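You operate a simulated robot arm through the tools that you are given. There is no shell and no other tool. Be economical: measure what you need, move in short steps, check, and stop when the job is done.

You are at the controls of a simulated robot arm. One attempt, no reset.

TASK
Prove that the tester catches the fault on the job card.
Fine: the check box is hooked up; use the card's programme; one test; after it, knob back on GOOD and press halt.

The check looks at the end state, three seconds after you hand in, the way a careful person would. Anything else that was tipped, shoved, dropped, spilled or broken makes it a failure.

THE ROBOT
A 7-joint arm with a two-finger parallel gripper, fixed in place. Base frame: the origin is at the foot of the arm, x ahead of it, y to its left, z up. Readings come in mm, degrees, newtons and seconds.
With the tool pointing down near the work surface it reaches from about 100 to 640 mm from the base axis. Its first joint turns from -166.0 to 166.0 degrees. Payload 3.91 kg.
The TCP is the grasp point between the finger pads, 30 mm short of the fingertips. In the tool frame z runs along the fingers and y along their closing line. Largest opening 110 mm; finger width 20, thickness 10; the body of the gripper, 48 by 112 mm, starts 55 mm behind the TCP.
Orientation is told as [roll, pitch, yaw] about the base's x, y, z axes, in that order, counted from this pose: with the fingers straight down and closing along the base's y, the tool's x points along the base's -x, its y along +y and its z along -z.

THE INTERFACE
- The arm moves only by the tool send_rows. Its argument "steps" is a list of rows, each a list of 3 entries, a list of its own where there are three numbers: the gripper command, from -1 (shut) to 1 (fully open), values between in proportion, then the shift along the base's x, y, z in mm, then the turn, a rotation vector about the base's x, y, z in degrees. In form: [[gripper, [dx, dy, dz], [ax, ay, az]], ...]. A call has 1 to 12 rows; each row is the pose to reach, as a shift and turn from the pose commanded when the call began. A row lasts 0.2 s, in which the tool goes at most 50 mm and 8.6 degrees; a call with a longer step from one row to the next is refused whole, and so is a gripper value outside its range. A pose out of reach is approached as far as the arm can. The call stops where the force on the tool passes 40 N (or 10 N more than at its start, if that is more) or the arm is blocked; 0.2 s more then pass. The fingers move at their own pace (about 72 mm/s each) and stop on an object; they squeeze with about 23 N. The grip force told is the motor's: it shows also when the fingers shut on nothing. Time passes only in rows, and 0.2 s behind the last, so rows that repeat a pose let the fingers close. The reply holds the time, the measured pose of the TCP, the force on the tool along the base axes, the opening and the grip force, in the units named above and with some noise, with the torque about the TCP (base axes, N m) and any sound that the robot's microphone picked up, and new pictures: "pictures" is both (left out), scene, wrist or none.
- Cameras (640 x 400 px; columns grow to the right, rows downward): "scene" is fixed at [221, 501, 1595.2]; the picture's right is [-0.31, -0.95, 0.00], its down [-0.78, 0.26, -0.57] and it looks along [0.54, -0.18, -0.82] (base axes); focal length 309 px, centre (320, 200). "wrist" rides on the gripper at [72, 17, -103] in the tool frame; the picture's right is [-0.23, 0.97, 0.00], its down [-0.76, -0.18, -0.62] and it looks along [-0.61, -0.14, 0.78] (tool axes); focal length 222 px, centre (320, 200). There is no depth. A picture from a camera that has moved, and an enlarged one, comes with that camera's place and axes in the base frame and with its lens.
- lift_body(by): slides the trunk up (or, below 0, down) by that many mm; the arm rides with it, the base frame stays. It gives what a move gives, with no picture.
- enlarge(camera, box): a new picture of the part [left, top, right, bottom] of that camera's present view, enlarged. No time passes.
- finish_job(): hands the job in; it is judged then, once.

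Work in short steps. Places have to be worked out from the pictures, the camera data and where the tool is seen: move nearer, look again, correct. Check each grasp and each placing, and mend what went wrong. You have 120 turns and 200 pictures in all, those below and enlarged ones among them. Open the gripper and draw the arm clear of the work before you hand the job in, unless the task says otherwise; then end with one line.

The tools are called after "Call:" by a JSON object that holds its "method" and its "body". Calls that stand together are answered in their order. send_rows: Moves the arm, as the interface text tells. Its arguments: {"type":"object","properties":{"steps":{"type":"array","items":{"type":"array"}},"pictures":{"type":"string","enum":["both","scene","wrist","none"]}},"required":["steps"]} The other tools are called the same way: lift_body (by) slides the trunk up or down; enlarge (camera, box) takes an enlarged picture of a part of a camera's view; finish_job () hands the job in.

At the start:

```text
clock: 0.0
eef_pos: [444.9, 180.8, 1224.5]
tcp_rot: [0.0, 0.1, 0.0]
contact_force: [0.4, -0.5, 0.7]
moment: [0.0, 0.01, 0.02]
opening: 109.8
finger_force: 0.0
trunk travel left (down, up): [-625.0, 57.0]
```

scene: 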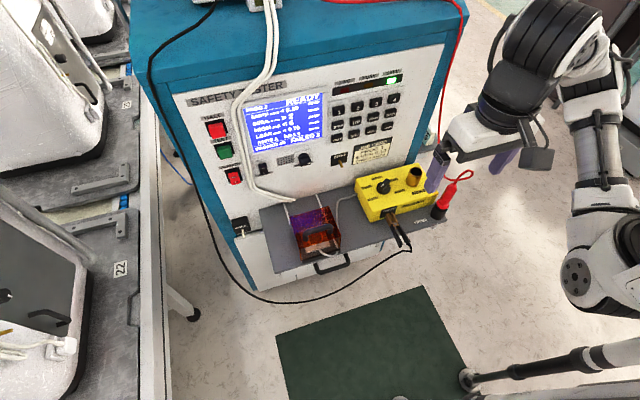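
wrist: 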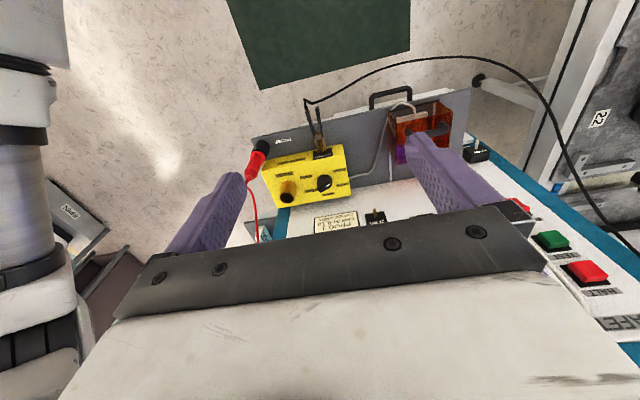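

The scene shows a safety tester with a panel, a yellow check box and a red fixture. I enlarge several areas to read the labels.

Call:
{"method": "enlarge", "body": {"camera": "scene", "box": [180, 70, 340, 170]}}

Call:
{"method": "enlarge", "body": {"camera": "scene", "box": [310, 60, 420, 170]}}

Call:
{"method": "enlarge", "body": {"camera": "scene", "box": [340, 150, 480, 250]}}

Call:
{"method": "enlarge", "body": {"camera": "scene", "box": [220, 180, 360, 280]}}

```text
4.00 times, centred on (260, 120) of scene
camera zoom: at [221.0, 501.0, 1595.2], right [-0.31, -0.95, 0.0], down [-0.78, 0.26, -0.57], along [0.54, -0.18, -0.82], focal length 1236 px, centre (560, 520)
```

zoom: 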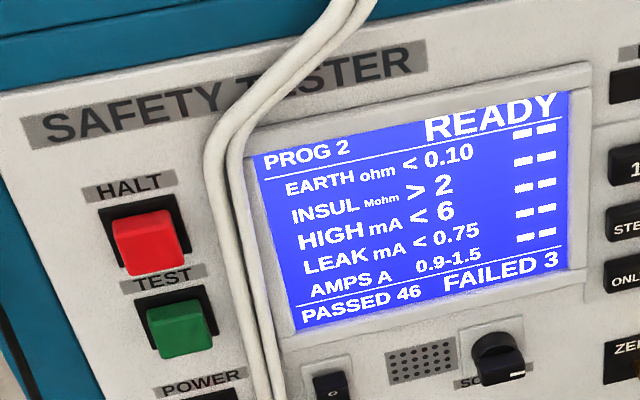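

```text
3.64 times, centred on (365, 115) of scene
camera zoom: at [221.0, 501.0, 1595.2], right [-0.31, -0.95, 0.0], down [-0.78, 0.26, -0.57], along [0.54, -0.18, -0.82], focal length 1124 px, centre (156, 509)
```

zoom: 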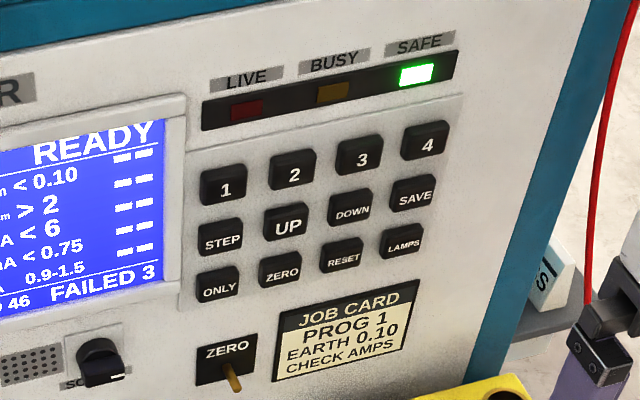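

```text
4.00 times, centred on (410, 200) of scene
camera zoom: at [221.0, 501.0, 1595.2], right [-0.31, -0.95, 0.0], down [-0.78, 0.26, -0.57], along [0.54, -0.18, -0.82], focal length 1236 px, centre (-40, 200)
```

zoom: 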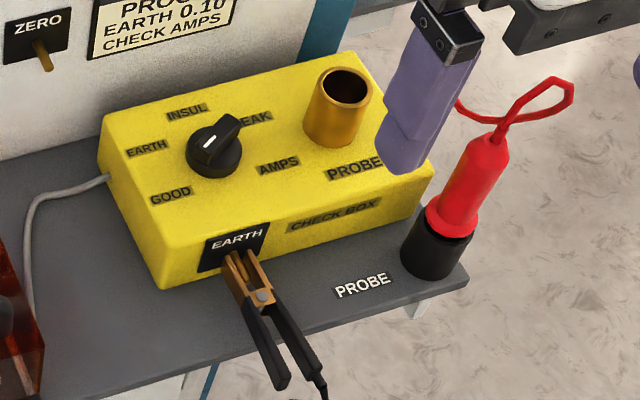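

```text
4.00 times, centred on (290, 230) of scene
camera zoom: at [221.0, 501.0, 1595.2], right [-0.31, -0.95, 0.0], down [-0.78, 0.26, -0.57], along [0.54, -0.18, -0.82], focal length 1236 px, centre (440, 80)
```

zoom: 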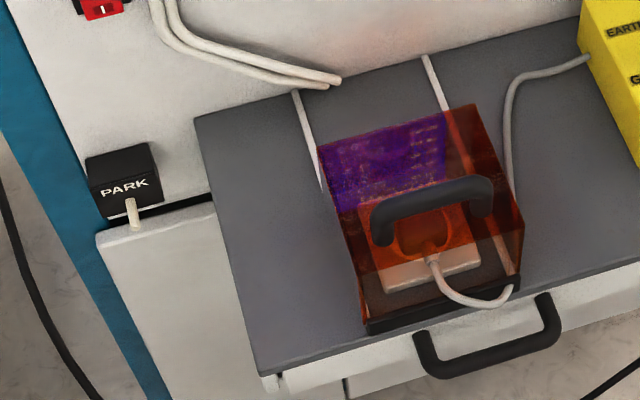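

The card reads PROG 1, EARTH limit 0.10, CHECK AMPS. The knob is on LEAK and the tester shows PROG 2. I estimate the panel at x≈793 and the knob near (705,136,841). First I test the forward reach with the tool pointing down, moving toward x≈640.

Call:
{"method": "send_rows", "body": {"steps": [[-1, [40, -10, 0], [0, 0, 0]], [-1, [80, -20, 0], [0, 0, 0]], [-1, [120, -30, 0], [0, 0, 0]], [-1, [160, -40, 0], [0, 0, 0]], [-1, [200, -45, 0], [0, 0, 0]], [-1, [230, -45, 0], [0, 0, 0]]]}}

```text
clock: 1.4
eef_pos: [675.6, 136.0, 1224.7]
tcp_rot: [0.0, 0.0, 0.0]
contact_force: [0.0, -0.2, -0.4]
moment: [-0.03, 0.01, -0.01]
opening: 0.0
finger_force: 23.2
trunk travel left (down, up): [-625.0, 57.0]
camera wrist: at [602.8, 153.5, 1328.5], right [0.23, 0.97, 0.0], down [0.76, -0.18, 0.62], along [0.61, -0.14, -0.78], focal length 222 px, centre (320, 200)
```

scene: 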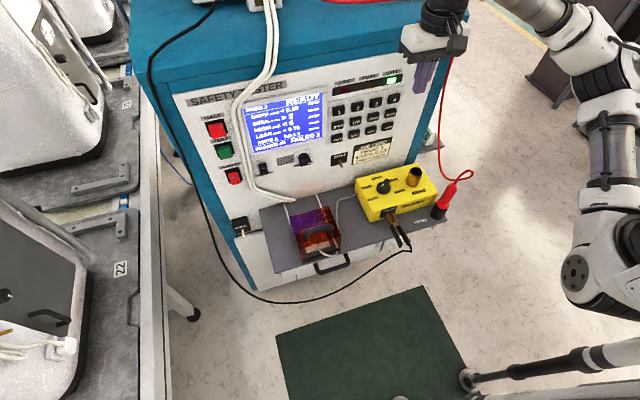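
wrist: 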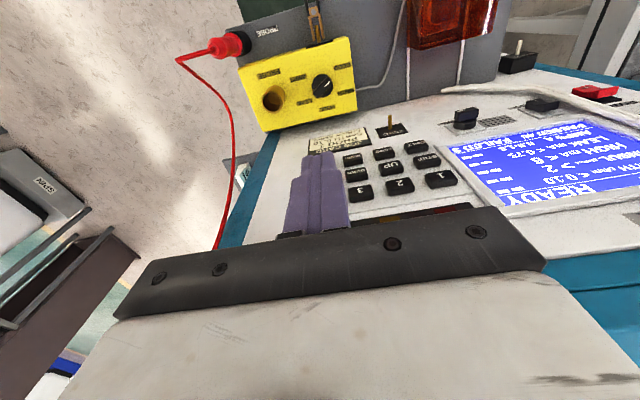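

The downward reach is good. The knob works out at about (702,136,845), and key 1 at about (784,264,1098). I lower the trunk to look at the knob closely.

Call:
{"method": "lift_body", "body": {"by": -230}}

Call:
{"method": "enlarge", "body": {"camera": "wrist", "box": [200, 0, 440, 150]}}

Call:
{"method": "enlarge", "body": {"camera": "scene", "box": [350, 155, 430, 205]}}

```text
clock: 3.8
eef_pos: [674.7, 137.2, 994.4]
tcp_rot: [0.0, 0.0, -0.1]
contact_force: [-0.2, -0.2, 0.2]
moment: [0.0, 0.01, 0.0]
opening: 0.1
finger_force: 23.1
trunk travel left (down, up): [-395.0, 287.0]
```

```text
2.67 times, centred on (320, 75) of wrist
camera zoom: at [601.9, 153.8, 1098.9], right [0.23, 0.97, 0.0], down [0.76, -0.18, 0.62], along [0.61, -0.14, -0.78], focal length 592 px, centre (320, 533)
```

zoom: 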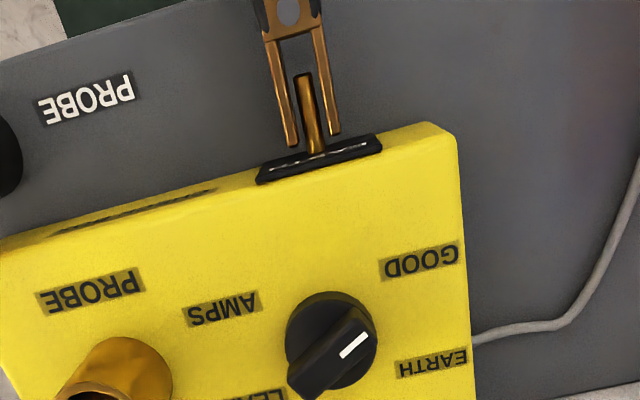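

```text
8.00 times, centred on (390, 180) of scene
camera zoom: at [221.0, 501.0, 1595.2], right [-0.31, -0.95, 0.0], down [-0.78, 0.26, -0.57], along [0.54, -0.18, -0.82], focal length 2472 px, centre (-240, 360)
```

zoom: 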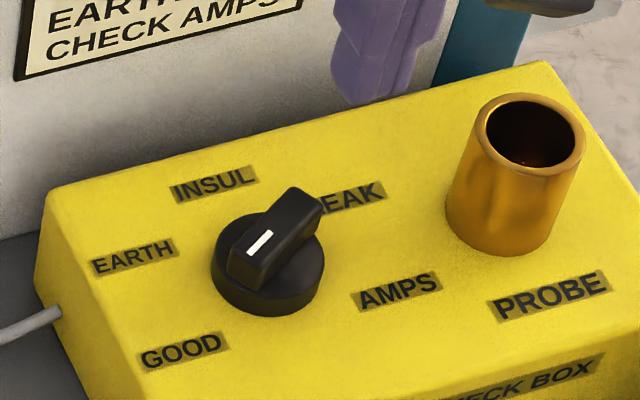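

The white mark is on the knob's GOOD side, so the knob is at GOOD with its bar at about 120°. The knob centre is about (698.5,137), and AMPS is about 240° clockwise past EARTH, INSUL and LEAK. I move above it and yaw the tool to +120.

Call:
{"method": "send_rows", "body": {"steps": [[-0.2, [6, 0, 0], [0, 0, 8]], [-0.2, [12, 0, 0], [0, 0, 16]], [-0.2, [18, 0, 0], [0, 0, 24]], [-0.2, [24, 0, 0], [0, 0, 32]], [-0.2, [24, 0, 0], [0, 0, 40]], [-0.2, [24, 0, 0], [0, 0, 48]], [-0.2, [24, 0, 0], [0, 0, 56]], [-0.2, [24, 0, 0], [0, 0, 64]], [-0.2, [24, 0, 0], [0, 0, 72]], [-0.2, [24, 0, 0], [0, 0, 80]], [-0.2, [24, 0, 0], [0, 0, 88]], [-0.2, [24, 0, 0], [0, 0, 96]]], "pictures": "none"}}

Call:
{"method": "send_rows", "body": {"steps": [[-0.2, [0, 0, -10], [0, 0, 8]], [-0.2, [0, 0, -30], [0, 0, 16]], [-0.2, [0, 0, -50], [0, 0, 24]], [-0.2, [0, 0, -70], [0, 0, 24]]]}}

```text
clock: 6.4
eef_pos: [699.1, 135.2, 995.7]
tcp_rot: [0.1, 0.0, 96.2]
contact_force: [0.5, 0.1, -0.1]
moment: [0.0, -0.01, -0.01]
opening: 43.7
finger_force: 0.2
trunk travel left (down, up): [-395.0, 287.0]
```

```text
clock: 7.4
eef_pos: [698.8, 135.7, 924.4]
tcp_rot: [0.0, 0.1, 120.2]
contact_force: [0.2, 0.3, -0.5]
moment: [-0.01, 0.03, -0.01]
opening: 44.0
finger_force: 0.1
trunk travel left (down, up): [-395.0, 287.0]
camera wrist: at [720.0, 65.6, 1028.4], right [-0.96, -0.29, 0.0], down [-0.23, 0.75, 0.62], along [-0.18, 0.6, -0.78], focal length 222 px, centre (320, 200)
```

scene: 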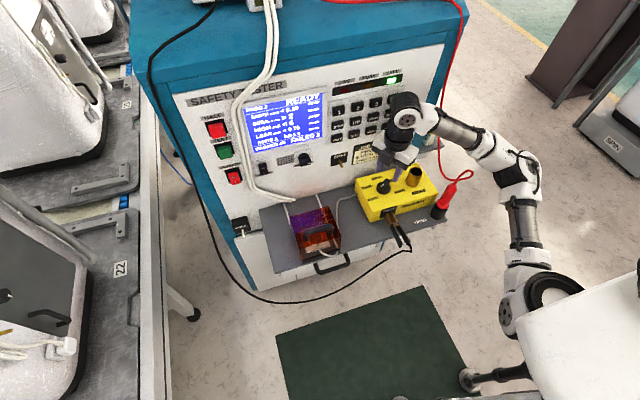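
wrist: 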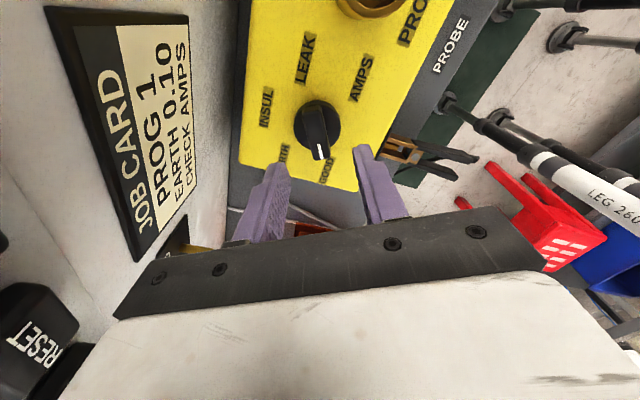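

The fingers are above the knob. I zoom in to refine its centre and bar direction.

Call:
{"method": "enlarge", "body": {"camera": "wrist", "box": [240, 70, 400, 170]}}

Call:
{"method": "enlarge", "body": {"camera": "scene", "box": [350, 145, 430, 195]}}

```text
4.00 times, centred on (320, 120) of wrist
camera zoom: at [720.0, 65.6, 1028.4], right [-0.96, -0.29, 0.0], down [-0.23, 0.75, 0.62], along [-0.18, 0.6, -0.78], focal length 888 px, centre (320, 520)
```

zoom: 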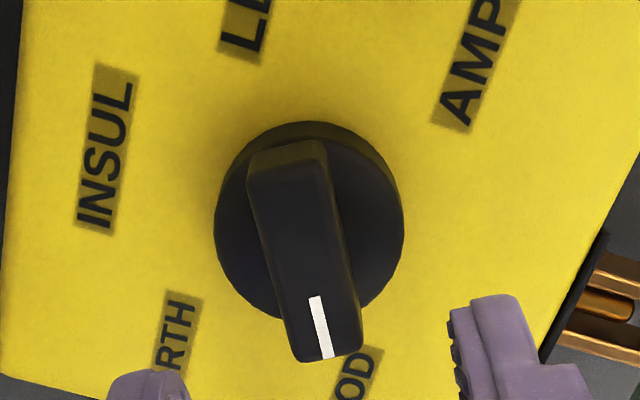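

```text
8.00 times, centred on (390, 170) of scene
camera zoom: at [221.0, 501.0, 1595.2], right [-0.31, -0.95, 0.0], down [-0.78, 0.26, -0.57], along [0.54, -0.18, -0.82], focal length 2472 px, centre (-240, 440)
```

zoom: 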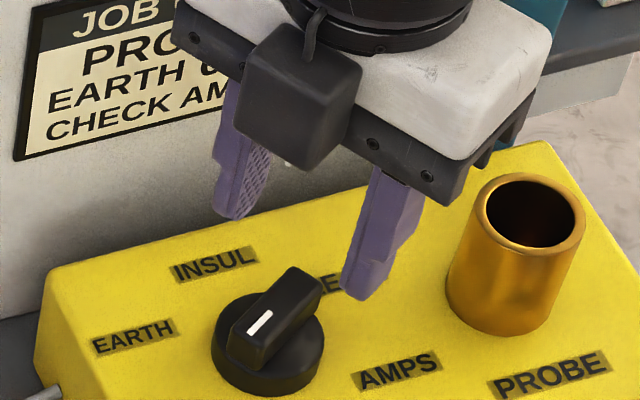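

Estimates agree across the bar, and the knob centre is about (701,134). I lower the tips to about z 855 and check again.

Call:
{"method": "send_rows", "body": {"steps": [[-0.2, [2, -1.5, -15], [0, 0, -1]], [-0.2, [2, -1.5, -30], [0, 0, -2]], [-0.2, [2, -1.5, -39], [0, 0, -2]]], "pictures": "wrist"}}

Call:
{"method": "enlarge", "body": {"camera": "scene", "box": [350, 145, 430, 195]}}

```text
clock: 8.2
eef_pos: [702.1, 134.6, 886.3]
tcp_rot: [0.0, 0.0, 118.0]
contact_force: [0.3, 0.0, 0.5]
moment: [0.0, 0.03, -0.01]
opening: 44.1
finger_force: 0.0
trunk travel left (down, up): [-395.0, 287.0]
camera wrist: at [719.1, 63.6, 989.5], right [-0.97, -0.26, 0.0], down [-0.2, 0.76, 0.62], along [-0.16, 0.6, -0.78], focal length 222 px, centre (320, 200)
```

wrist: 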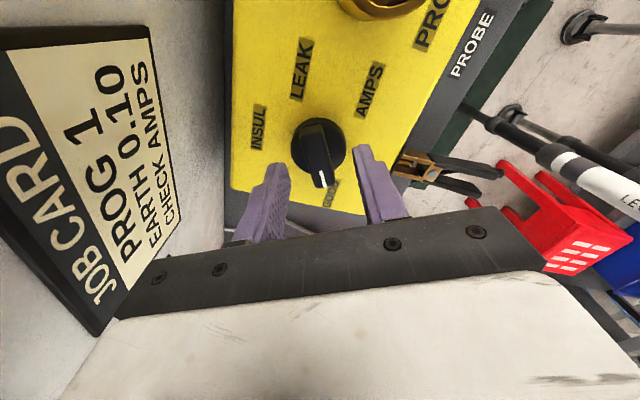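

```text
8.00 times, centred on (390, 170) of scene
camera zoom: at [221.0, 501.0, 1595.2], right [-0.31, -0.95, 0.0], down [-0.78, 0.26, -0.57], along [0.54, -0.18, -0.82], focal length 2472 px, centre (-240, 440)
```

zoom: 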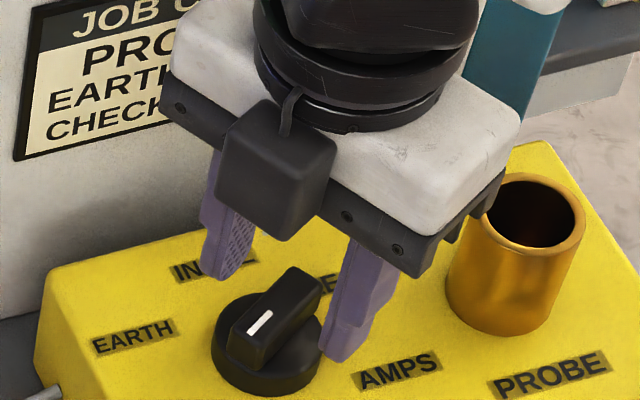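

The bar top is lower than I thought (about z 843), and the lateral position is good. I descend another 24 mm and look.

Call:
{"method": "send_rows", "body": {"steps": [[-0.2, [0, 0, -12], [0, 0, 0]], [-0.2, [0, 0, -24], [0, 0, 0]]], "pictures": "wrist"}}

Call:
{"method": "enlarge", "body": {"camera": "scene", "box": [350, 145, 430, 195]}}

```text
clock: 8.8
eef_pos: [700.8, 135.2, 861.9]
tcp_rot: [-0.1, 0.0, 117.9]
contact_force: [0.3, 0.3, 1.2]
moment: [0.0, -0.03, -0.01]
opening: 44.0
finger_force: 0.0
trunk travel left (down, up): [-395.0, 287.0]
camera wrist: at [719.1, 63.8, 965.4], right [-0.97, -0.26, 0.0], down [-0.2, 0.76, 0.62], along [-0.16, 0.6, -0.78], focal length 222 px, centre (320, 200)
```

wrist: 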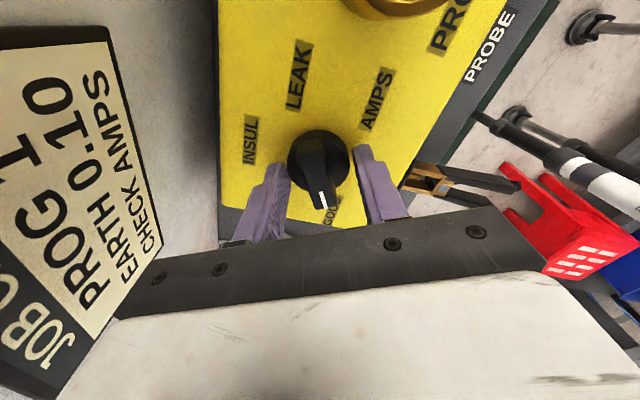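

```text
8.00 times, centred on (390, 170) of scene
camera zoom: at [221.0, 501.0, 1595.2], right [-0.31, -0.95, 0.0], down [-0.78, 0.26, -0.57], along [0.54, -0.18, -0.82], focal length 2472 px, centre (-240, 440)
```

zoom: 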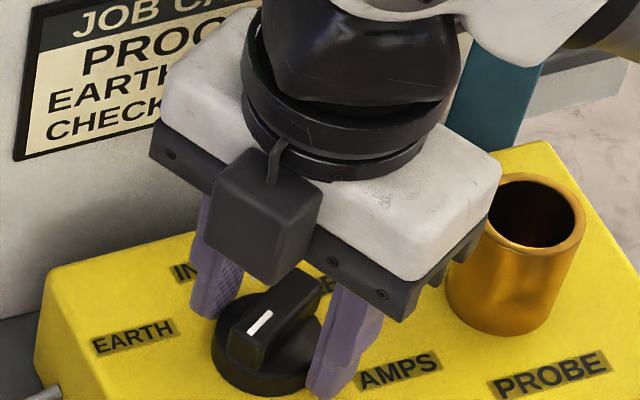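

The fingers straddle the bar, so I close on it.

Call:
{"method": "send_rows", "body": {"steps": [[-1, [0, 0, 0], [0, 0, 0]], [-1, [0, 0, 0], [0, 0, 0]], [-1, [0, 0, 0], [0, 0, 0]]], "pictures": "wrist"}}

```text
clock: 9.6
eef_pos: [702.2, 135.8, 861.5]
tcp_rot: [0.0, 0.0, 117.9]
contact_force: [15.6, 6.7, 2.9]
moment: [0.27, -0.77, -0.07]
opening: 39.8
finger_force: 45.0
trunk travel left (down, up): [-395.0, 287.0]
camera wrist: at [719.7, 64.1, 965.4], right [-0.97, -0.26, 0.0], down [-0.2, 0.76, 0.62], along [-0.16, 0.6, -0.78], focal length 222 px, centre (320, 200)
```

wrist: 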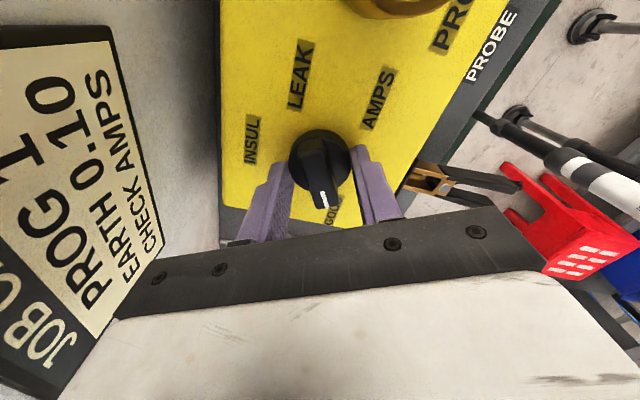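

The fingers closed on the 40 mm disc rather than the bar. I open, raise 9 mm, shift slightly and close again.

Call:
{"method": "send_rows", "body": {"steps": [[-0.2, [0, 0, 0], [0, 0, 0]], [-0.2, [0, 0, 0], [0, 0, 0]], [-0.2, [1.5, 0.8, 9], [0, 0, 0]], [-1, [1.5, 0.8, 9], [0, 0, 0]], [-1, [1.5, 0.8, 9], [0, 0, 0]], [-1, [1.5, 0.8, 9], [0, 0, 0]]], "pictures": "wrist"}}

```text
clock: 11.0
eef_pos: [702.9, 135.0, 870.7]
tcp_rot: [0.1, 0.0, 118.1]
contact_force: [-17.2, -6.7, -5.5]
moment: [-0.13, 0.31, 0.05]
opening: 15.9
finger_force: 44.9
trunk travel left (down, up): [-395.0, 287.0]
camera wrist: at [720.3, 64.5, 974.8], right [-0.97, -0.26, 0.0], down [-0.2, 0.76, 0.62], along [-0.16, 0.6, -0.78], focal length 222 px, centre (320, 200)
```

wrist: 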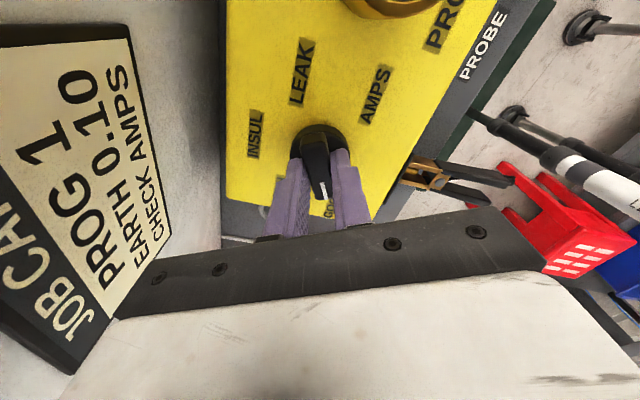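

The bar is gripped at 15.9 mm. I turn clockwise about 60° while easing the lateral load.

Call:
{"method": "send_rows", "body": {"steps": [[-1, [-0.8, -0.4, 0], [0, 0, -4]], [-1, [-0.8, -0.4, 0], [0, 0, -10]], [-1, [-0.8, -0.4, 0], [0, 0, -18]], [-1, [-0.8, -0.4, 0], [0, 0, -26]], [-1, [-0.8, -0.4, 0], [0, 0, -34]], [-1, [-0.8, -0.4, 0], [0, 0, -42]], [-1, [-0.8, -0.4, 0], [0, 0, -50]], [-1, [-0.8, -0.4, 0], [0, 0, -58]]], "pictures": "wrist"}}

```text
clock: 12.8
eef_pos: [702.1, 134.6, 871.4]
tcp_rot: [0.0, -0.1, 59.9]
contact_force: [1.6, 7.2, -1.5]
moment: [-0.84, 0.45, -0.02]
opening: 15.7
finger_force: 45.3
trunk travel left (down, up): [-395.0, 287.0]
camera wrist: at [650.2, 81.9, 974.7], right [-0.73, 0.69, 0.0], down [0.54, 0.57, 0.62], along [0.43, 0.45, -0.78], focal length 222 px, centre (320, 200)
```

wrist: 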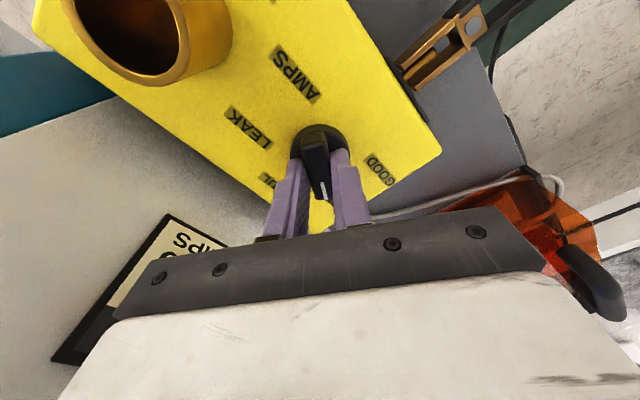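

The knob turns with the tool and forces are low. I continue clockwise by 90°.

Call:
{"method": "send_rows", "body": {"steps": [[-1, [0, 0, 0], [0, 0, -8]], [-1, [0, 0, 0], [0, 0, -16]], [-1, [0, 0, 0], [0, 0, -24]], [-1, [0, 0, 0], [0, 0, -32]], [-1, [0, 0, 0], [0, 0, -40]], [-1, [0, 0, 0], [0, 0, -48]], [-1, [0, 0, 0], [0, 0, -56]], [-1, [0, 0, 0], [0, 0, -64]], [-1, [0, 0, 0], [0, 0, -72]], [-1, [0, 0, 0], [0, 0, -80]], [-1, [0, 0, 0], [0, 0, -88]], [-1, [0, 0, 0], [0, 0, -96]]], "pictures": "none"}}

Call:
{"method": "send_rows", "body": {"steps": [[-1, [0, 0, 0], [0, 0, -8]], [-1, [0, 0, 0], [0, 0, -16]], [-1, [0, 0, 0], [0, 0, -24]], [-1, [0, 0, 0], [0, 0, -32]], [-1, [0, 0, 0], [0, 0, -40]], [-1, [0, 0, 0], [0, 0, -48]], [-1, [0, 0, 0], [0, 0, -56]], [-1, [0, 0, 0], [0, 0, -64]], [-1, [0, 0, 0], [0, 0, -72]]], "pictures": "wrist"}}

```text
clock: 15.4
eef_pos: [702.6, 134.4, 870.3]
tcp_rot: [0.0, 0.1, -36.3]
contact_force: [10.1, -1.9, 1.8]
moment: [-0.53, -0.86, 0.0]
opening: 15.6
finger_force: 44.9
trunk travel left (down, up): [-395.0, 287.0]
```

```text
clock: 17.4
eef_pos: [702.3, 134.9, 870.8]
tcp_rot: [0.0, -0.2, -108.0]
contact_force: [3.3, -0.6, 1.3]
moment: [-1.42, 0.32, 0.02]
opening: 15.8
finger_force: 44.8
trunk travel left (down, up): [-395.0, 287.0]
camera wrist: at [739.5, 199.4, 974.1], right [0.86, -0.52, 0.0], down [-0.41, -0.67, 0.62], along [-0.32, -0.53, -0.78], focal length 222 px, centre (320, 200)
```

wrist: 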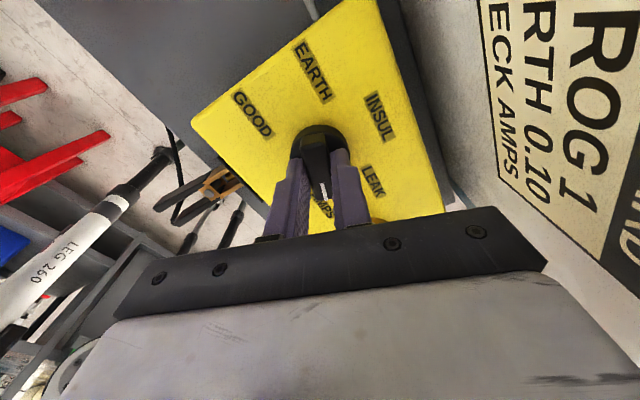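

The mark is nearly on AMPS. I turn the last 11°, then open and rise.

Call:
{"method": "send_rows", "body": {"steps": [[-1, [0, 0, 0], [0, 0, -6]], [-1, [0, 0, 0], [0, 0, -11]], [-1, [0, 0, 0], [0, 0, -11]]], "pictures": "none"}}

Call:
{"method": "send_rows", "body": {"steps": [[-0.2, [0, 0, 0], [0, 0, 0]], [-0.2, [0, 0, 0], [0, 0, 0]], [-0.2, [0, 0, 30], [0, 0, 0]], [-0.2, [0, 0, 70], [0, 0, 0]]], "pictures": "wrist"}}

Call:
{"method": "enlarge", "body": {"camera": "scene", "box": [350, 145, 430, 195]}}

```text
clock: 17.9
eef_pos: [701.3, 134.8, 870.3]
tcp_rot: [-1.2, -0.3, -113.7]
contact_force: [-7.4, 1.8, 4.1]
moment: [-0.4, -0.14, 0.02]
opening: 15.8
finger_force: 45.1
out of reach, approached as far as the arm can: row 1, 2
trunk travel left (down, up): [-395.0, 287.0]
stopped in row 2: the force on the tool passed its limit at 61 N (the readings are from after the stop); the commanded pose is now the measured one
```

```text
clock: 18.9
eef_pos: [703.7, 133.2, 939.5]
tcp_rot: [-1.2, -0.3, -113.7]
contact_force: [0.4, 0.7, -0.4]
moment: [0.0, -0.02, 0.03]
opening: 43.8
finger_force: 0.1
trunk travel left (down, up): [-395.0, 287.0]
camera wrist: at [749.7, 193.7, 1042.5], right [0.8, -0.6, -0.02], down [-0.46, -0.63, 0.63], along [-0.39, -0.5, -0.78], focal length 222 px, centre (320, 200)
```

wrist: 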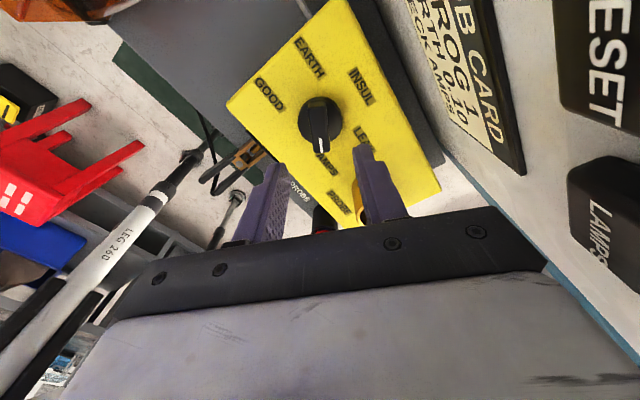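

```text
8.00 times, centred on (390, 170) of scene
camera zoom: at [221.0, 501.0, 1595.2], right [-0.31, -0.95, 0.0], down [-0.78, 0.26, -0.57], along [0.54, -0.18, -0.82], focal length 2472 px, centre (-240, 440)
```

zoom: 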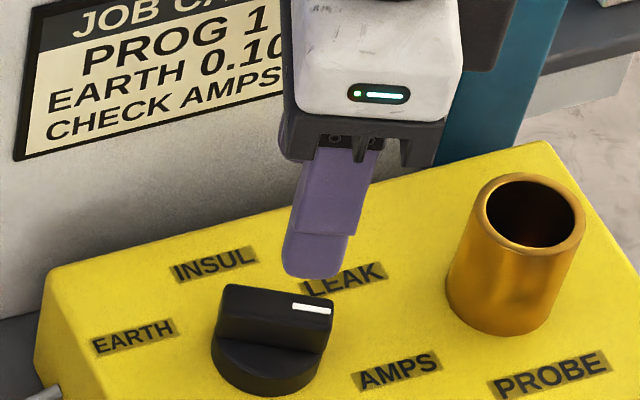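

A joint limit stopped the turn at about -114°. I check the knob's actual angle.

Call:
{"method": "enlarge", "body": {"camera": "wrist", "box": [240, 70, 400, 170]}}

```text
4.00 times, centred on (320, 120) of wrist
camera zoom: at [749.7, 193.7, 1042.5], right [0.8, -0.6, -0.02], down [-0.46, -0.63, 0.63], along [-0.39, -0.5, -0.78], focal length 888 px, centre (320, 520)
```

zoom: 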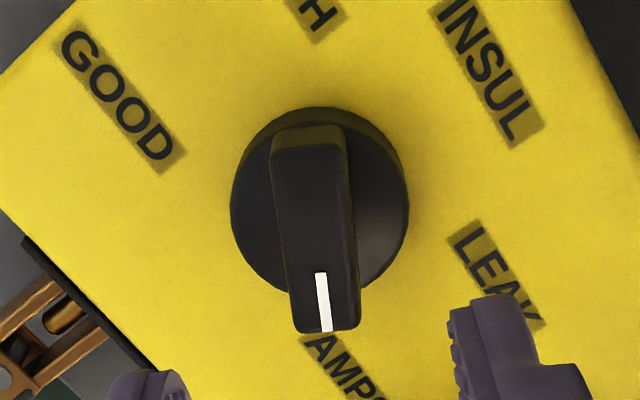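

The mark points at about -121°, squarely at AMPS. Now I back off from the panel, unwind the yaw, then raise and pitch the tool forward to press key 1.

Call:
{"method": "send_rows", "body": {"steps": [[-1, [-10, 0, 20], [0, 0, 8]], [-1, [-30, 0, 40], [0, 0, 16]], [-1, [-60, 10, 60], [0, 0, 24]], [-1, [-90, 20, 70], [0, 0, 32]], [-1, [-120, 30, 70], [0, 0, 40]], [-1, [-130, 30, 70], [0, 0, 48]], [-1, [-130, 30, 70], [0, 0, 56]], [-1, [-130, 30, 70], [0, 0, 64]], [-1, [-130, 30, 70], [0, 0, 72]], [-1, [-130, 30, 70], [0, 0, 80]], [-1, [-130, 30, 70], [0, 0, 88]], [-1, [-130, 30, 70], [0, 0, 96]]], "pictures": "none"}}

Call:
{"method": "send_rows", "body": {"steps": [[-1, [0, 0, 0], [0.4, 0.4, 8]], [-1, [0, 0, 0], [0.8, 0.8, 15]], [-1, [0, 0, 0], [1.2, 0.3, 17.7]]], "pictures": "none"}}

Call:
{"method": "lift_body", "body": {"by": 100}}

```text
clock: 21.5
eef_pos: [573.8, 165.4, 1010.4]
tcp_rot: [-1.2, -0.4, -17.6]
contact_force: [-0.3, -0.5, -0.4]
moment: [0.01, 0.01, 0.01]
opening: 0.0
finger_force: 22.9
trunk travel left (down, up): [-395.0, 287.0]
```

```text
clock: 22.3
eef_pos: [573.3, 164.3, 1009.4]
tcp_rot: [0.0, 0.3, 0.0]
contact_force: [-0.6, 0.0, 0.6]
moment: [0.02, -0.04, -0.03]
opening: 0.0
finger_force: 23.2
trunk travel left (down, up): [-395.0, 287.0]
```

```text
clock: 23.6
eef_pos: [572.8, 163.4, 1109.6]
tcp_rot: [-0.1, 0.2, -0.1]
contact_force: [-0.4, -1.0, 0.1]
moment: [-0.02, 0.0, 0.01]
opening: 0.1
finger_force: 22.8
trunk travel left (down, up): [-495.0, 187.0]
```

Now I pitch the fingers forward along +x and move to about y=262.

Call:
{"method": "send_rows", "body": {"steps": [[-1, [0, 9, 0], [0, -8.2, 0]], [-1, [0, 18, 0], [0, -16.4, 0]], [-1, [0, 27, 0], [0, -24.6, 0]], [-1, [0, 36, 0], [0, -32.8, 0]], [-1, [0, 45, 0], [0, -41, 0]], [-1, [0, 54, 0], [0, -49.2, 0]], [-1, [10, 63, 0], [0, -57.4, 0]], [-1, [20, 72, 0], [0, -65.6, 0]], [-1, [30, 81, 0], [0, -73.8, 0]], [-1, [40, 90, 0], [0, -82, 0]], [-1, [60, 99, 0], [0, -90, 0]]]}}

```text
clock: 26.0
eef_pos: [633.6, 263.8, 1109.8]
tcp_rot: [55.8, -89.7, -55.8]
contact_force: [0.0, -1.0, 0.3]
moment: [0.01, 0.03, 0.0]
opening: 0.0
finger_force: 23.2
trunk travel left (down, up): [-495.0, 187.0]
camera wrist: at [529.2, 282.0, 1037.9], right [0.0, 0.97, 0.23], down [-0.62, -0.18, 0.76], along [0.78, -0.14, 0.61], focal length 222 px, centre (320, 200)
```

scene: 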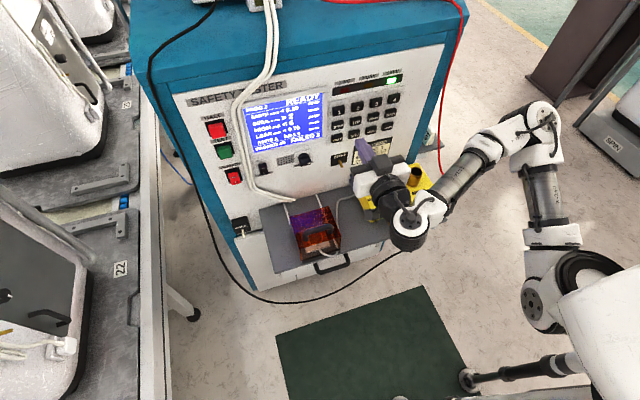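
wrist: 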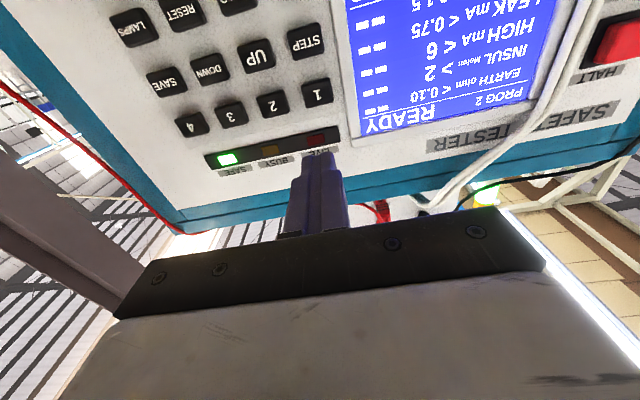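

Key 1 is at about (784,266,1096). I approach and check before pressing.

Call:
{"method": "send_rows", "body": {"steps": [[-1, [30, 1, -7], [0, 0, 0]], [-1, [60, 2, -13], [0, 0, 0]], [-1, [85, 2, -13], [0, 0, 0]]], "pictures": "wrist"}}

Call:
{"method": "enlarge", "body": {"camera": "scene", "box": [310, 75, 406, 135]}}

```text
clock: 26.8
eef_pos: [719.7, 266.6, 1096.4]
tcp_rot: [31.0, -89.8, -31.0]
contact_force: [-0.5, 0.2, 0.5]
moment: [-0.01, 0.0, -0.02]
opening: 0.0
finger_force: 23.4
trunk travel left (down, up): [-495.0, 187.0]
camera wrist: at [615.1, 283.9, 1025.6], right [0.0, 0.97, 0.23], down [-0.62, -0.18, 0.76], along [0.78, -0.14, 0.6], focal length 222 px, centre (320, 200)
```

wrist: 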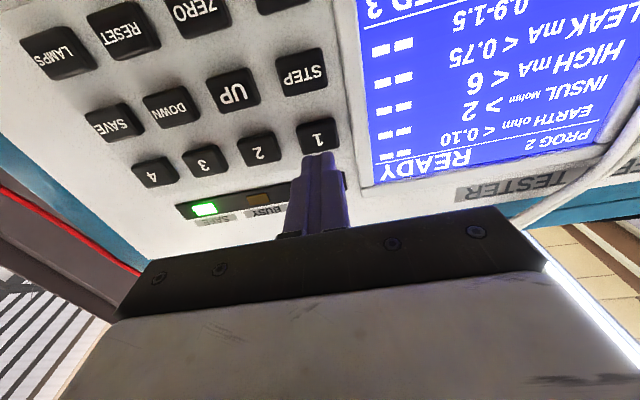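

```text
6.67 times, centred on (358, 105) of scene
camera zoom: at [221.0, 501.0, 1595.2], right [-0.31, -0.95, 0.0], down [-0.78, 0.26, -0.57], along [0.54, -0.18, -0.82], focal length 2060 px, centre (67, 833)
```

zoom: 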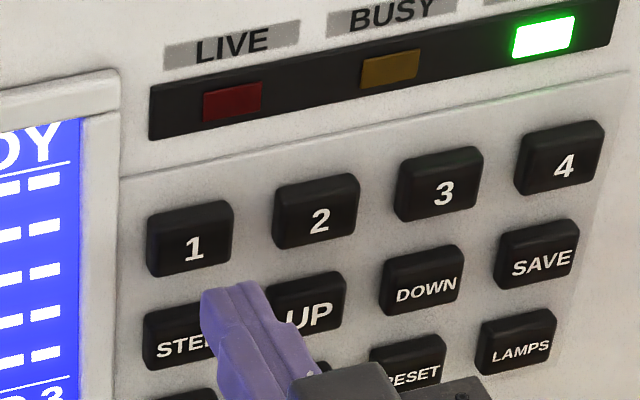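

Aligned within a few mm. I advance gently to contact.

Call:
{"method": "send_rows", "body": {"steps": [[-1, [20, 0, -3], [0, 0, 0]], [-1, [27, 0, -3], [0, 0, 0]], [-1, [31, 0, -3], [0, 0, 0]]], "pictures": "wrist"}}

```text
clock: 27.6
eef_pos: [749.8, 265.7, 1094.8]
tcp_rot: [57.5, -89.8, -57.6]
contact_force: [0.5, -0.6, 1.2]
moment: [-0.01, 0.03, 0.01]
opening: 0.0
finger_force: 23.4
trunk travel left (down, up): [-495.0, 187.0]
camera wrist: at [645.1, 283.1, 1023.5], right [0.0, 0.97, 0.23], down [-0.62, -0.18, 0.76], along [0.78, -0.14, 0.61], focal length 222 px, centre (320, 200)
```

wrist: 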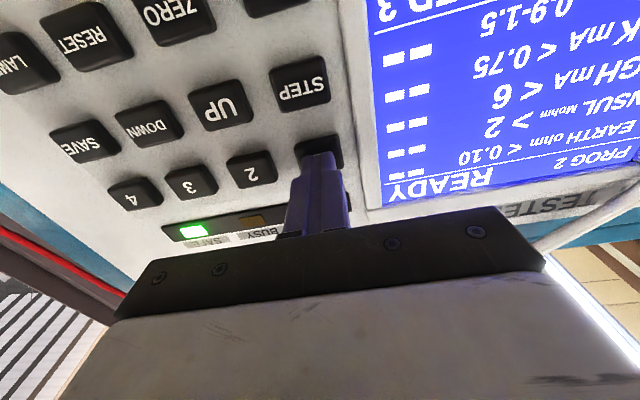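

No contact yet, with the tip at x≈780. I go on in 3 mm steps and then retreat.

Call:
{"method": "send_rows", "body": {"steps": [[-1, [3, 0, 0], [0, 0, 0]], [-1, [6, 0, 0], [0, 0, 0]], [-1, [8, 0, 0], [0, 0, 0]]], "pictures": "wrist"}}

```text
clock: 28.4
eef_pos: [746.2, 266.0, 1112.8]
tcp_rot: [179.8, -88.4, -179.8]
contact_force: [0.4, 0.0, 0.1]
moment: [-0.02, 0.0, 0.03]
opening: 0.3
finger_force: 23.2
trunk travel left (down, up): [-495.0, 187.0]
camera wrist: at [644.2, 284.0, 1039.1], right [-0.01, 0.97, 0.23], down [-0.64, -0.18, 0.74], along [0.76, -0.14, 0.63], focal length 222 px, centre (320, 200)
```

wrist: 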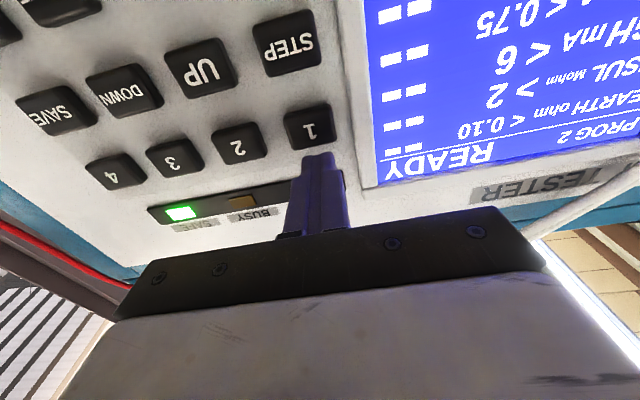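

The measured pose drifted up and back with no force, which points to a reach limit at this trunk height. I retreat and check that "PROG" is unchanged, then change the trunk height.

Call:
{"method": "send_rows", "body": {"steps": [[-1, [-30, 0, 0], [0, 0, 0]], [-1, [-60, 0, 0], [0, 0, 0]]], "pictures": "scene"}}

Call:
{"method": "lift_body", "body": {"by": -100}}

```text
clock: 29.2
eef_pos: [696.3, 200.5, 1167.9]
tcp_rot: [168.7, -82.0, -175.8]
contact_force: [0.8, -1.0, -0.7]
moment: [0.01, -0.02, 0.03]
opening: 0.0
finger_force: 23.7
trunk travel left (down, up): [-495.0, 187.0]
stopped in row 2: the arm was blocked; the commanded pose is now the measured one
```

scene: 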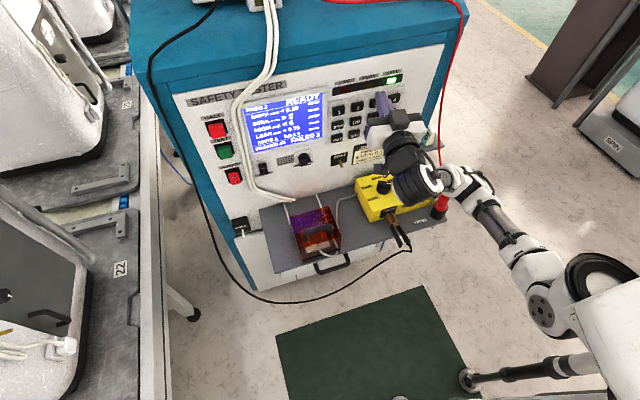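

```text
clock: 30.2
eef_pos: [661.8, 199.6, 1177.3]
tcp_rot: [174.5, -72.0, 177.6]
contact_force: [0.5, -0.7, 0.0]
moment: [0.01, -0.02, 0.0]
opening: 0.1
finger_force: 22.8
trunk travel left (down, up): [-429.0, 253.0]
stopped: the arm was blocked; the commanded pose is now the measured one
```

The arm reports being blocked with no tool force, so a link may be touching something. I look closely before moving.

Call:
{"method": "enlarge", "body": {"camera": "scene", "box": [320, 60, 640, 260]}}

Call:
{"method": "enlarge", "body": {"camera": "scene", "box": [350, 80, 510, 180]}}

Call:
{"method": "enlarge", "body": {"camera": "wrist", "box": [0, 0, 640, 400]}}

```text
2.00 times, centred on (480, 160) of scene
camera zoom: at [221.0, 501.0, 1595.2], right [-0.31, -0.95, 0.0], down [-0.78, 0.26, -0.57], along [0.54, -0.18, -0.82], focal length 618 px, centre (0, 280)
```

zoom: 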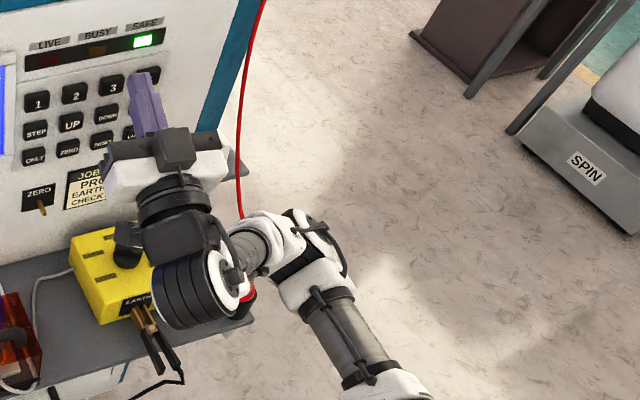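

```text
4.00 times, centred on (430, 130) of scene
camera zoom: at [221.0, 501.0, 1595.2], right [-0.31, -0.95, 0.0], down [-0.78, 0.26, -0.57], along [0.54, -0.18, -0.82], focal length 1236 px, centre (-120, 480)
```

zoom: 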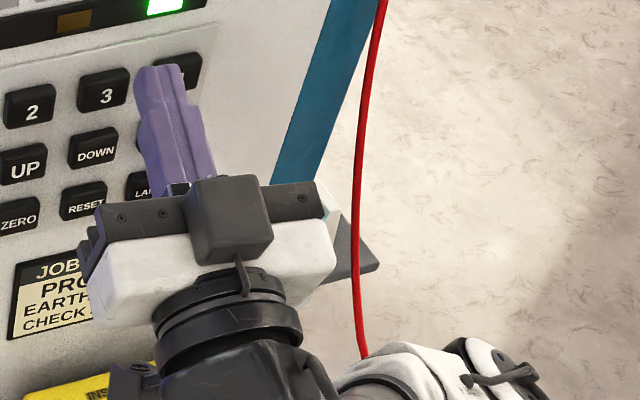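

```text
1.00 times, centred on (320, 200) of wrist (not enlarged: the box is as wide or as high as the picture)
camera zoom: at [587.6, 229.6, 1077.0], right [0.06, 0.97, 0.24], down [-0.85, -0.08, 0.53], along [0.53, -0.24, 0.81], focal length 222 px, centre (320, 200)
```

zoom: 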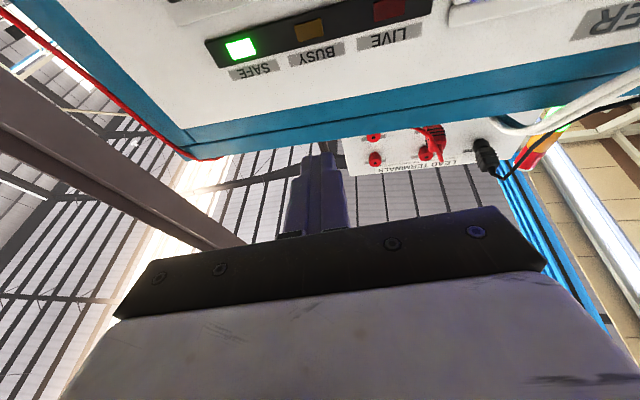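

The shelf items look untouched. The arm is folded and sitting at a joint limit or self-block with the tool tipped past horizontal. I unwind by pitching the tool back down and retreating slightly.

Call:
{"method": "send_rows", "body": {"steps": [[-1, [-10, 0, 0], [0, 8, 0]], [-1, [-20, 0, 0], [0, 16, 0]], [-1, [-30, 0, 0], [0, 24, 0]], [-1, [-40, 0, 0], [0, 32, 0]], [-1, [-50, 0, 0], [0, 40, 0]], [-1, [-60, 0, 0], [0, 48, 0]]]}}

```text
clock: 30.7
eef_pos: [673.7, 23.6, 1204.1]
tcp_rot: [157.8, -81.3, 172.8]
contact_force: [0.5, -0.4, 0.5]
moment: [-0.02, 0.02, 0.0]
opening: 0.0
finger_force: 23.1
trunk travel left (down, up): [-429.0, 253.0]
stopped in row 2: the arm was blocked; the commanded pose is now the measured one
camera wrist: at [603.8, 89.3, 1118.7], right [0.44, 0.85, 0.28], down [-0.74, 0.16, 0.66], along [0.51, -0.5, 0.7], focal length 222 px, centre (320, 200)
```

scene: 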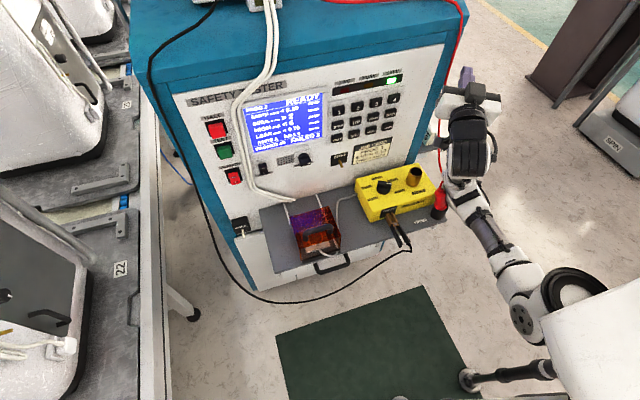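
wrist: 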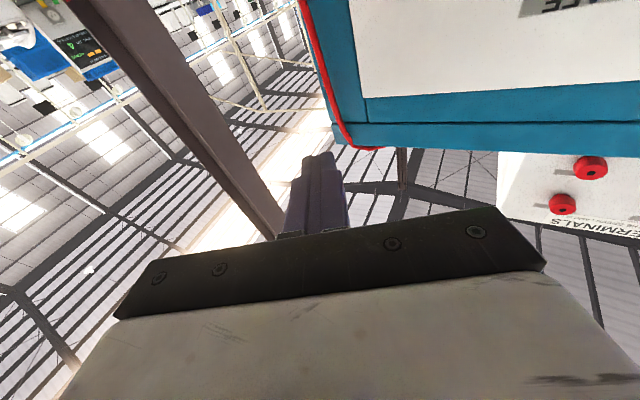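

The arm swung to the right toward another joint configuration but is now clear of the items. I hold a moment and pitch in a very small step to see whether it follows.

Call:
{"method": "send_rows", "body": {"steps": [[-1, [0, 0, 0], [0, 0, 0]], [-1, [-5, 0, 0], [0, 3, 0]]], "pictures": "scene"}}

```text
clock: 31.5
eef_pos: [666.0, -19.3, 1210.4]
tcp_rot: [162.9, -83.3, 161.3]
contact_force: [-0.5, -1.3, -0.3]
moment: [0.01, 0.02, 0.02]
opening: 0.0
finger_force: 22.9
trunk travel left (down, up): [-429.0, 253.0]
stopped in row 2: the arm was blocked; the commanded pose is now the measured one
```

scene: 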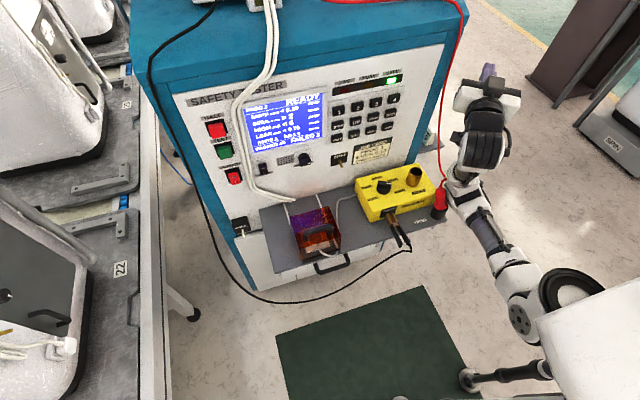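

Call:
{"method": "enlarge", "body": {"camera": "scene", "box": [420, 50, 640, 350]}}

```text
1.33 times, centred on (530, 200) of scene
camera zoom: at [221.0, 501.0, 1595.2], right [-0.31, -0.95, 0.0], down [-0.78, 0.26, -0.57], along [0.54, -0.18, -0.82], focal length 412 px, centre (40, 200)
```

zoom: 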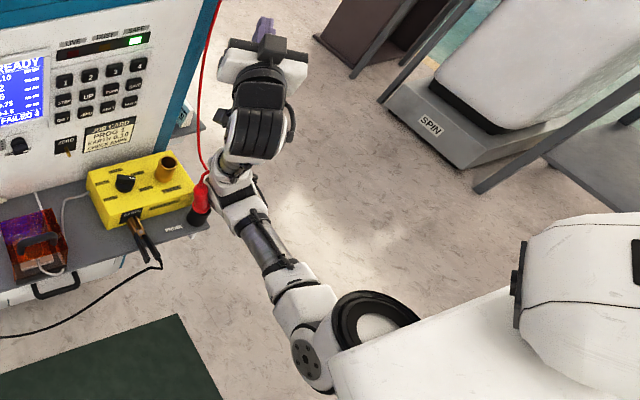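

The elbow hangs low, near the probe. I raise the trunk to gain clearance before reconfiguring.

Call:
{"method": "lift_body", "body": {"by": 100}}

Call:
{"method": "send_rows", "body": {"steps": [[-1, [0, 0, 0], [0, 0, 0]], [-1, [0, 0, 0], [0, 0, 0]]], "pictures": "none"}}

```text
clock: 32.9
eef_pos: [681.7, -10.1, 1297.4]
tcp_rot: [170.1, -84.4, 154.7]
contact_force: [0.1, -1.0, 0.1]
moment: [-0.01, -0.02, 0.03]
opening: 0.2
finger_force: 22.7
trunk travel left (down, up): [-529.0, 153.0]
```

```text
clock: 33.5
eef_pos: [680.0, -9.9, 1298.7]
tcp_rot: [170.0, -84.4, 154.8]
contact_force: [-0.2, -1.2, -0.6]
moment: [0.02, -0.01, 0.0]
opening: 0.2
finger_force: 22.8
trunk travel left (down, up): [-529.0, 153.0]
```

It is stable now. I try pitching the tool down in small steps.

Call:
{"method": "send_rows", "body": {"steps": [[-1, [0, 0, 0], [0, 5, 0]], [-1, [0, 0, 0], [0, 10, 0]], [-1, [0, 0, 0], [0, 15, 0]], [-1, [0, 0, 0], [0, 20, 0]], [-1, [0, 0, 0], [0, 25, 0]], [-1, [0, 0, 0], [0, 30, 0]]], "pictures": "scene"}}

```text
clock: 34.9
eef_pos: [680.3, -9.9, 1297.7]
tcp_rot: [-40.2, -64.9, 5.7]
contact_force: [-1.8, 0.2, -0.4]
moment: [-0.01, 0.04, -0.02]
opening: 0.0
finger_force: 23.1
trunk travel left (down, up): [-529.0, 153.0]
```

scene: 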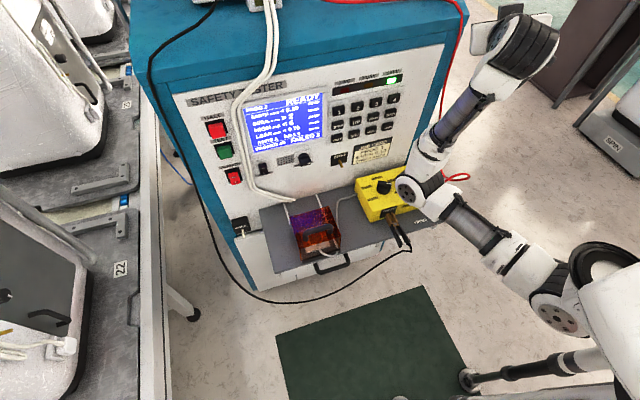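

The arm follows again, but the elbow is low and to the left. I bring the tool back toward pointing down, and retreat and rise to recover the elbow-up shape.

Call:
{"method": "send_rows", "body": {"steps": [[-1, [-5, 3, 2], [6, 5, 0]], [-1, [-10, 6, 4], [12, 10, 0]], [-1, [-15, 9, 6], [18, 15, 0]], [-1, [-20, 12, 8], [23, 21, 0]]], "pictures": "scene"}}

```text
clock: 35.9
eef_pos: [660.0, 2.6, 1306.5]
tcp_rot: [-7.4, -40.1, -21.3]
contact_force: [-0.7, 0.2, 0.0]
moment: [-0.02, 0.0, 0.0]
opening: 0.0
finger_force: 22.6
trunk travel left (down, up): [-529.0, 153.0]
```

scene: 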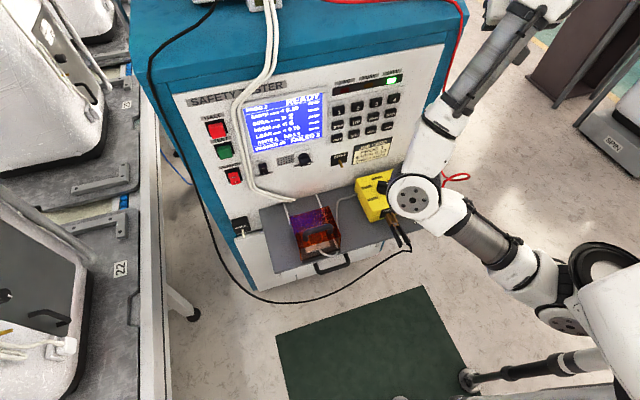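

Call:
{"method": "send_rows", "body": {"steps": [[-1, [-15, 8, 0], [3.6, 5.6, 0]], [-1, [-30, 16, 0], [7.2, 11.2, 0]], [-1, [-45, 24, 0], [10.8, 16.8, 0]], [-1, [-60, 32, 0], [14.4, 22.4, 0]], [-1, [-75, 40, 0], [18, 28, 0]], [-1, [-90, 48, 0], [21.5, 33.8, 0]], [-1, [-120, 70, 0], [21.5, 33.8, 0]], [-1, [-150, 100, 0], [21.5, 33.8, 0]]], "pictures": "scene"}}

```text
clock: 37.6
eef_pos: [541.4, 5.7, 1209.2]
tcp_rot: [-1.0, -0.7, -37.2]
contact_force: [-0.2, 0.3, 0.2]
moment: [-0.02, -0.04, -0.02]
opening: 0.2
finger_force: 23.3
out of reach, approached as far as the arm can: row 4, 5, 6, 7, 8
trunk travel left (down, up): [-529.0, 153.0]
stopped in row 8: the arm was blocked; the commanded pose is now the measured one
```

scene: 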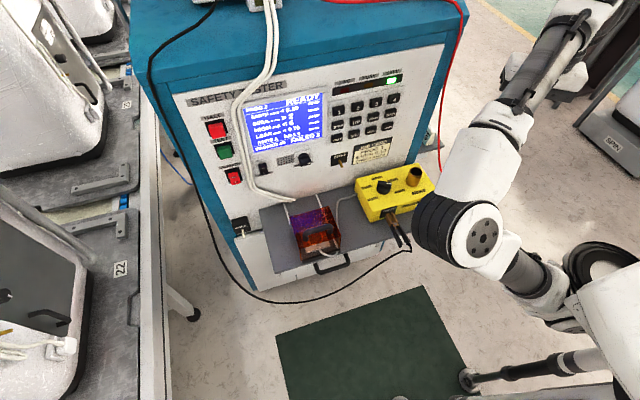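

The tool points down again. I unwind the yaw and move toward (480,100,1190).

Call:
{"method": "send_rows", "body": {"steps": [[-1, [-10, 12, 0], [0, 0, 8]], [-1, [-20, 24, -5], [0, 0, 16]], [-1, [-30, 36, -10], [0, 0, 24]], [-1, [-40, 48, -15], [0, 0, 32]], [-1, [-50, 60, -20], [0, 0, 37]], [-1, [-60, 80, -20], [0, 0, 37]]], "pictures": "scene"}}

```text
clock: 38.6
eef_pos: [509.3, 17.1, 1191.9]
tcp_rot: [-1.4, -0.1, -13.5]
contact_force: [1.0, 0.6, -0.4]
moment: [0.04, -0.02, -0.01]
opening: 0.0
finger_force: 23.0
trunk travel left (down, up): [-529.0, 153.0]
stopped in row 5: the arm was blocked; the commanded pose is now the measured one
```

scene: 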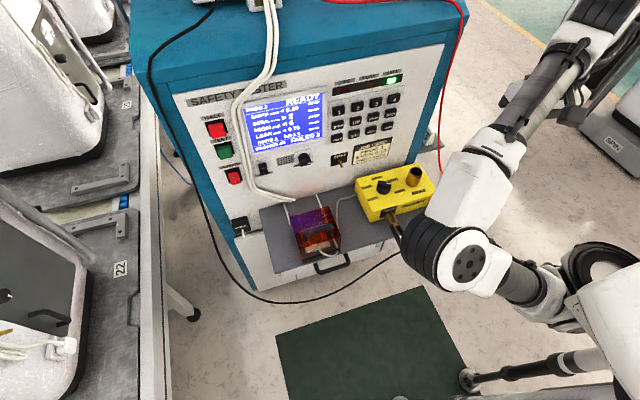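

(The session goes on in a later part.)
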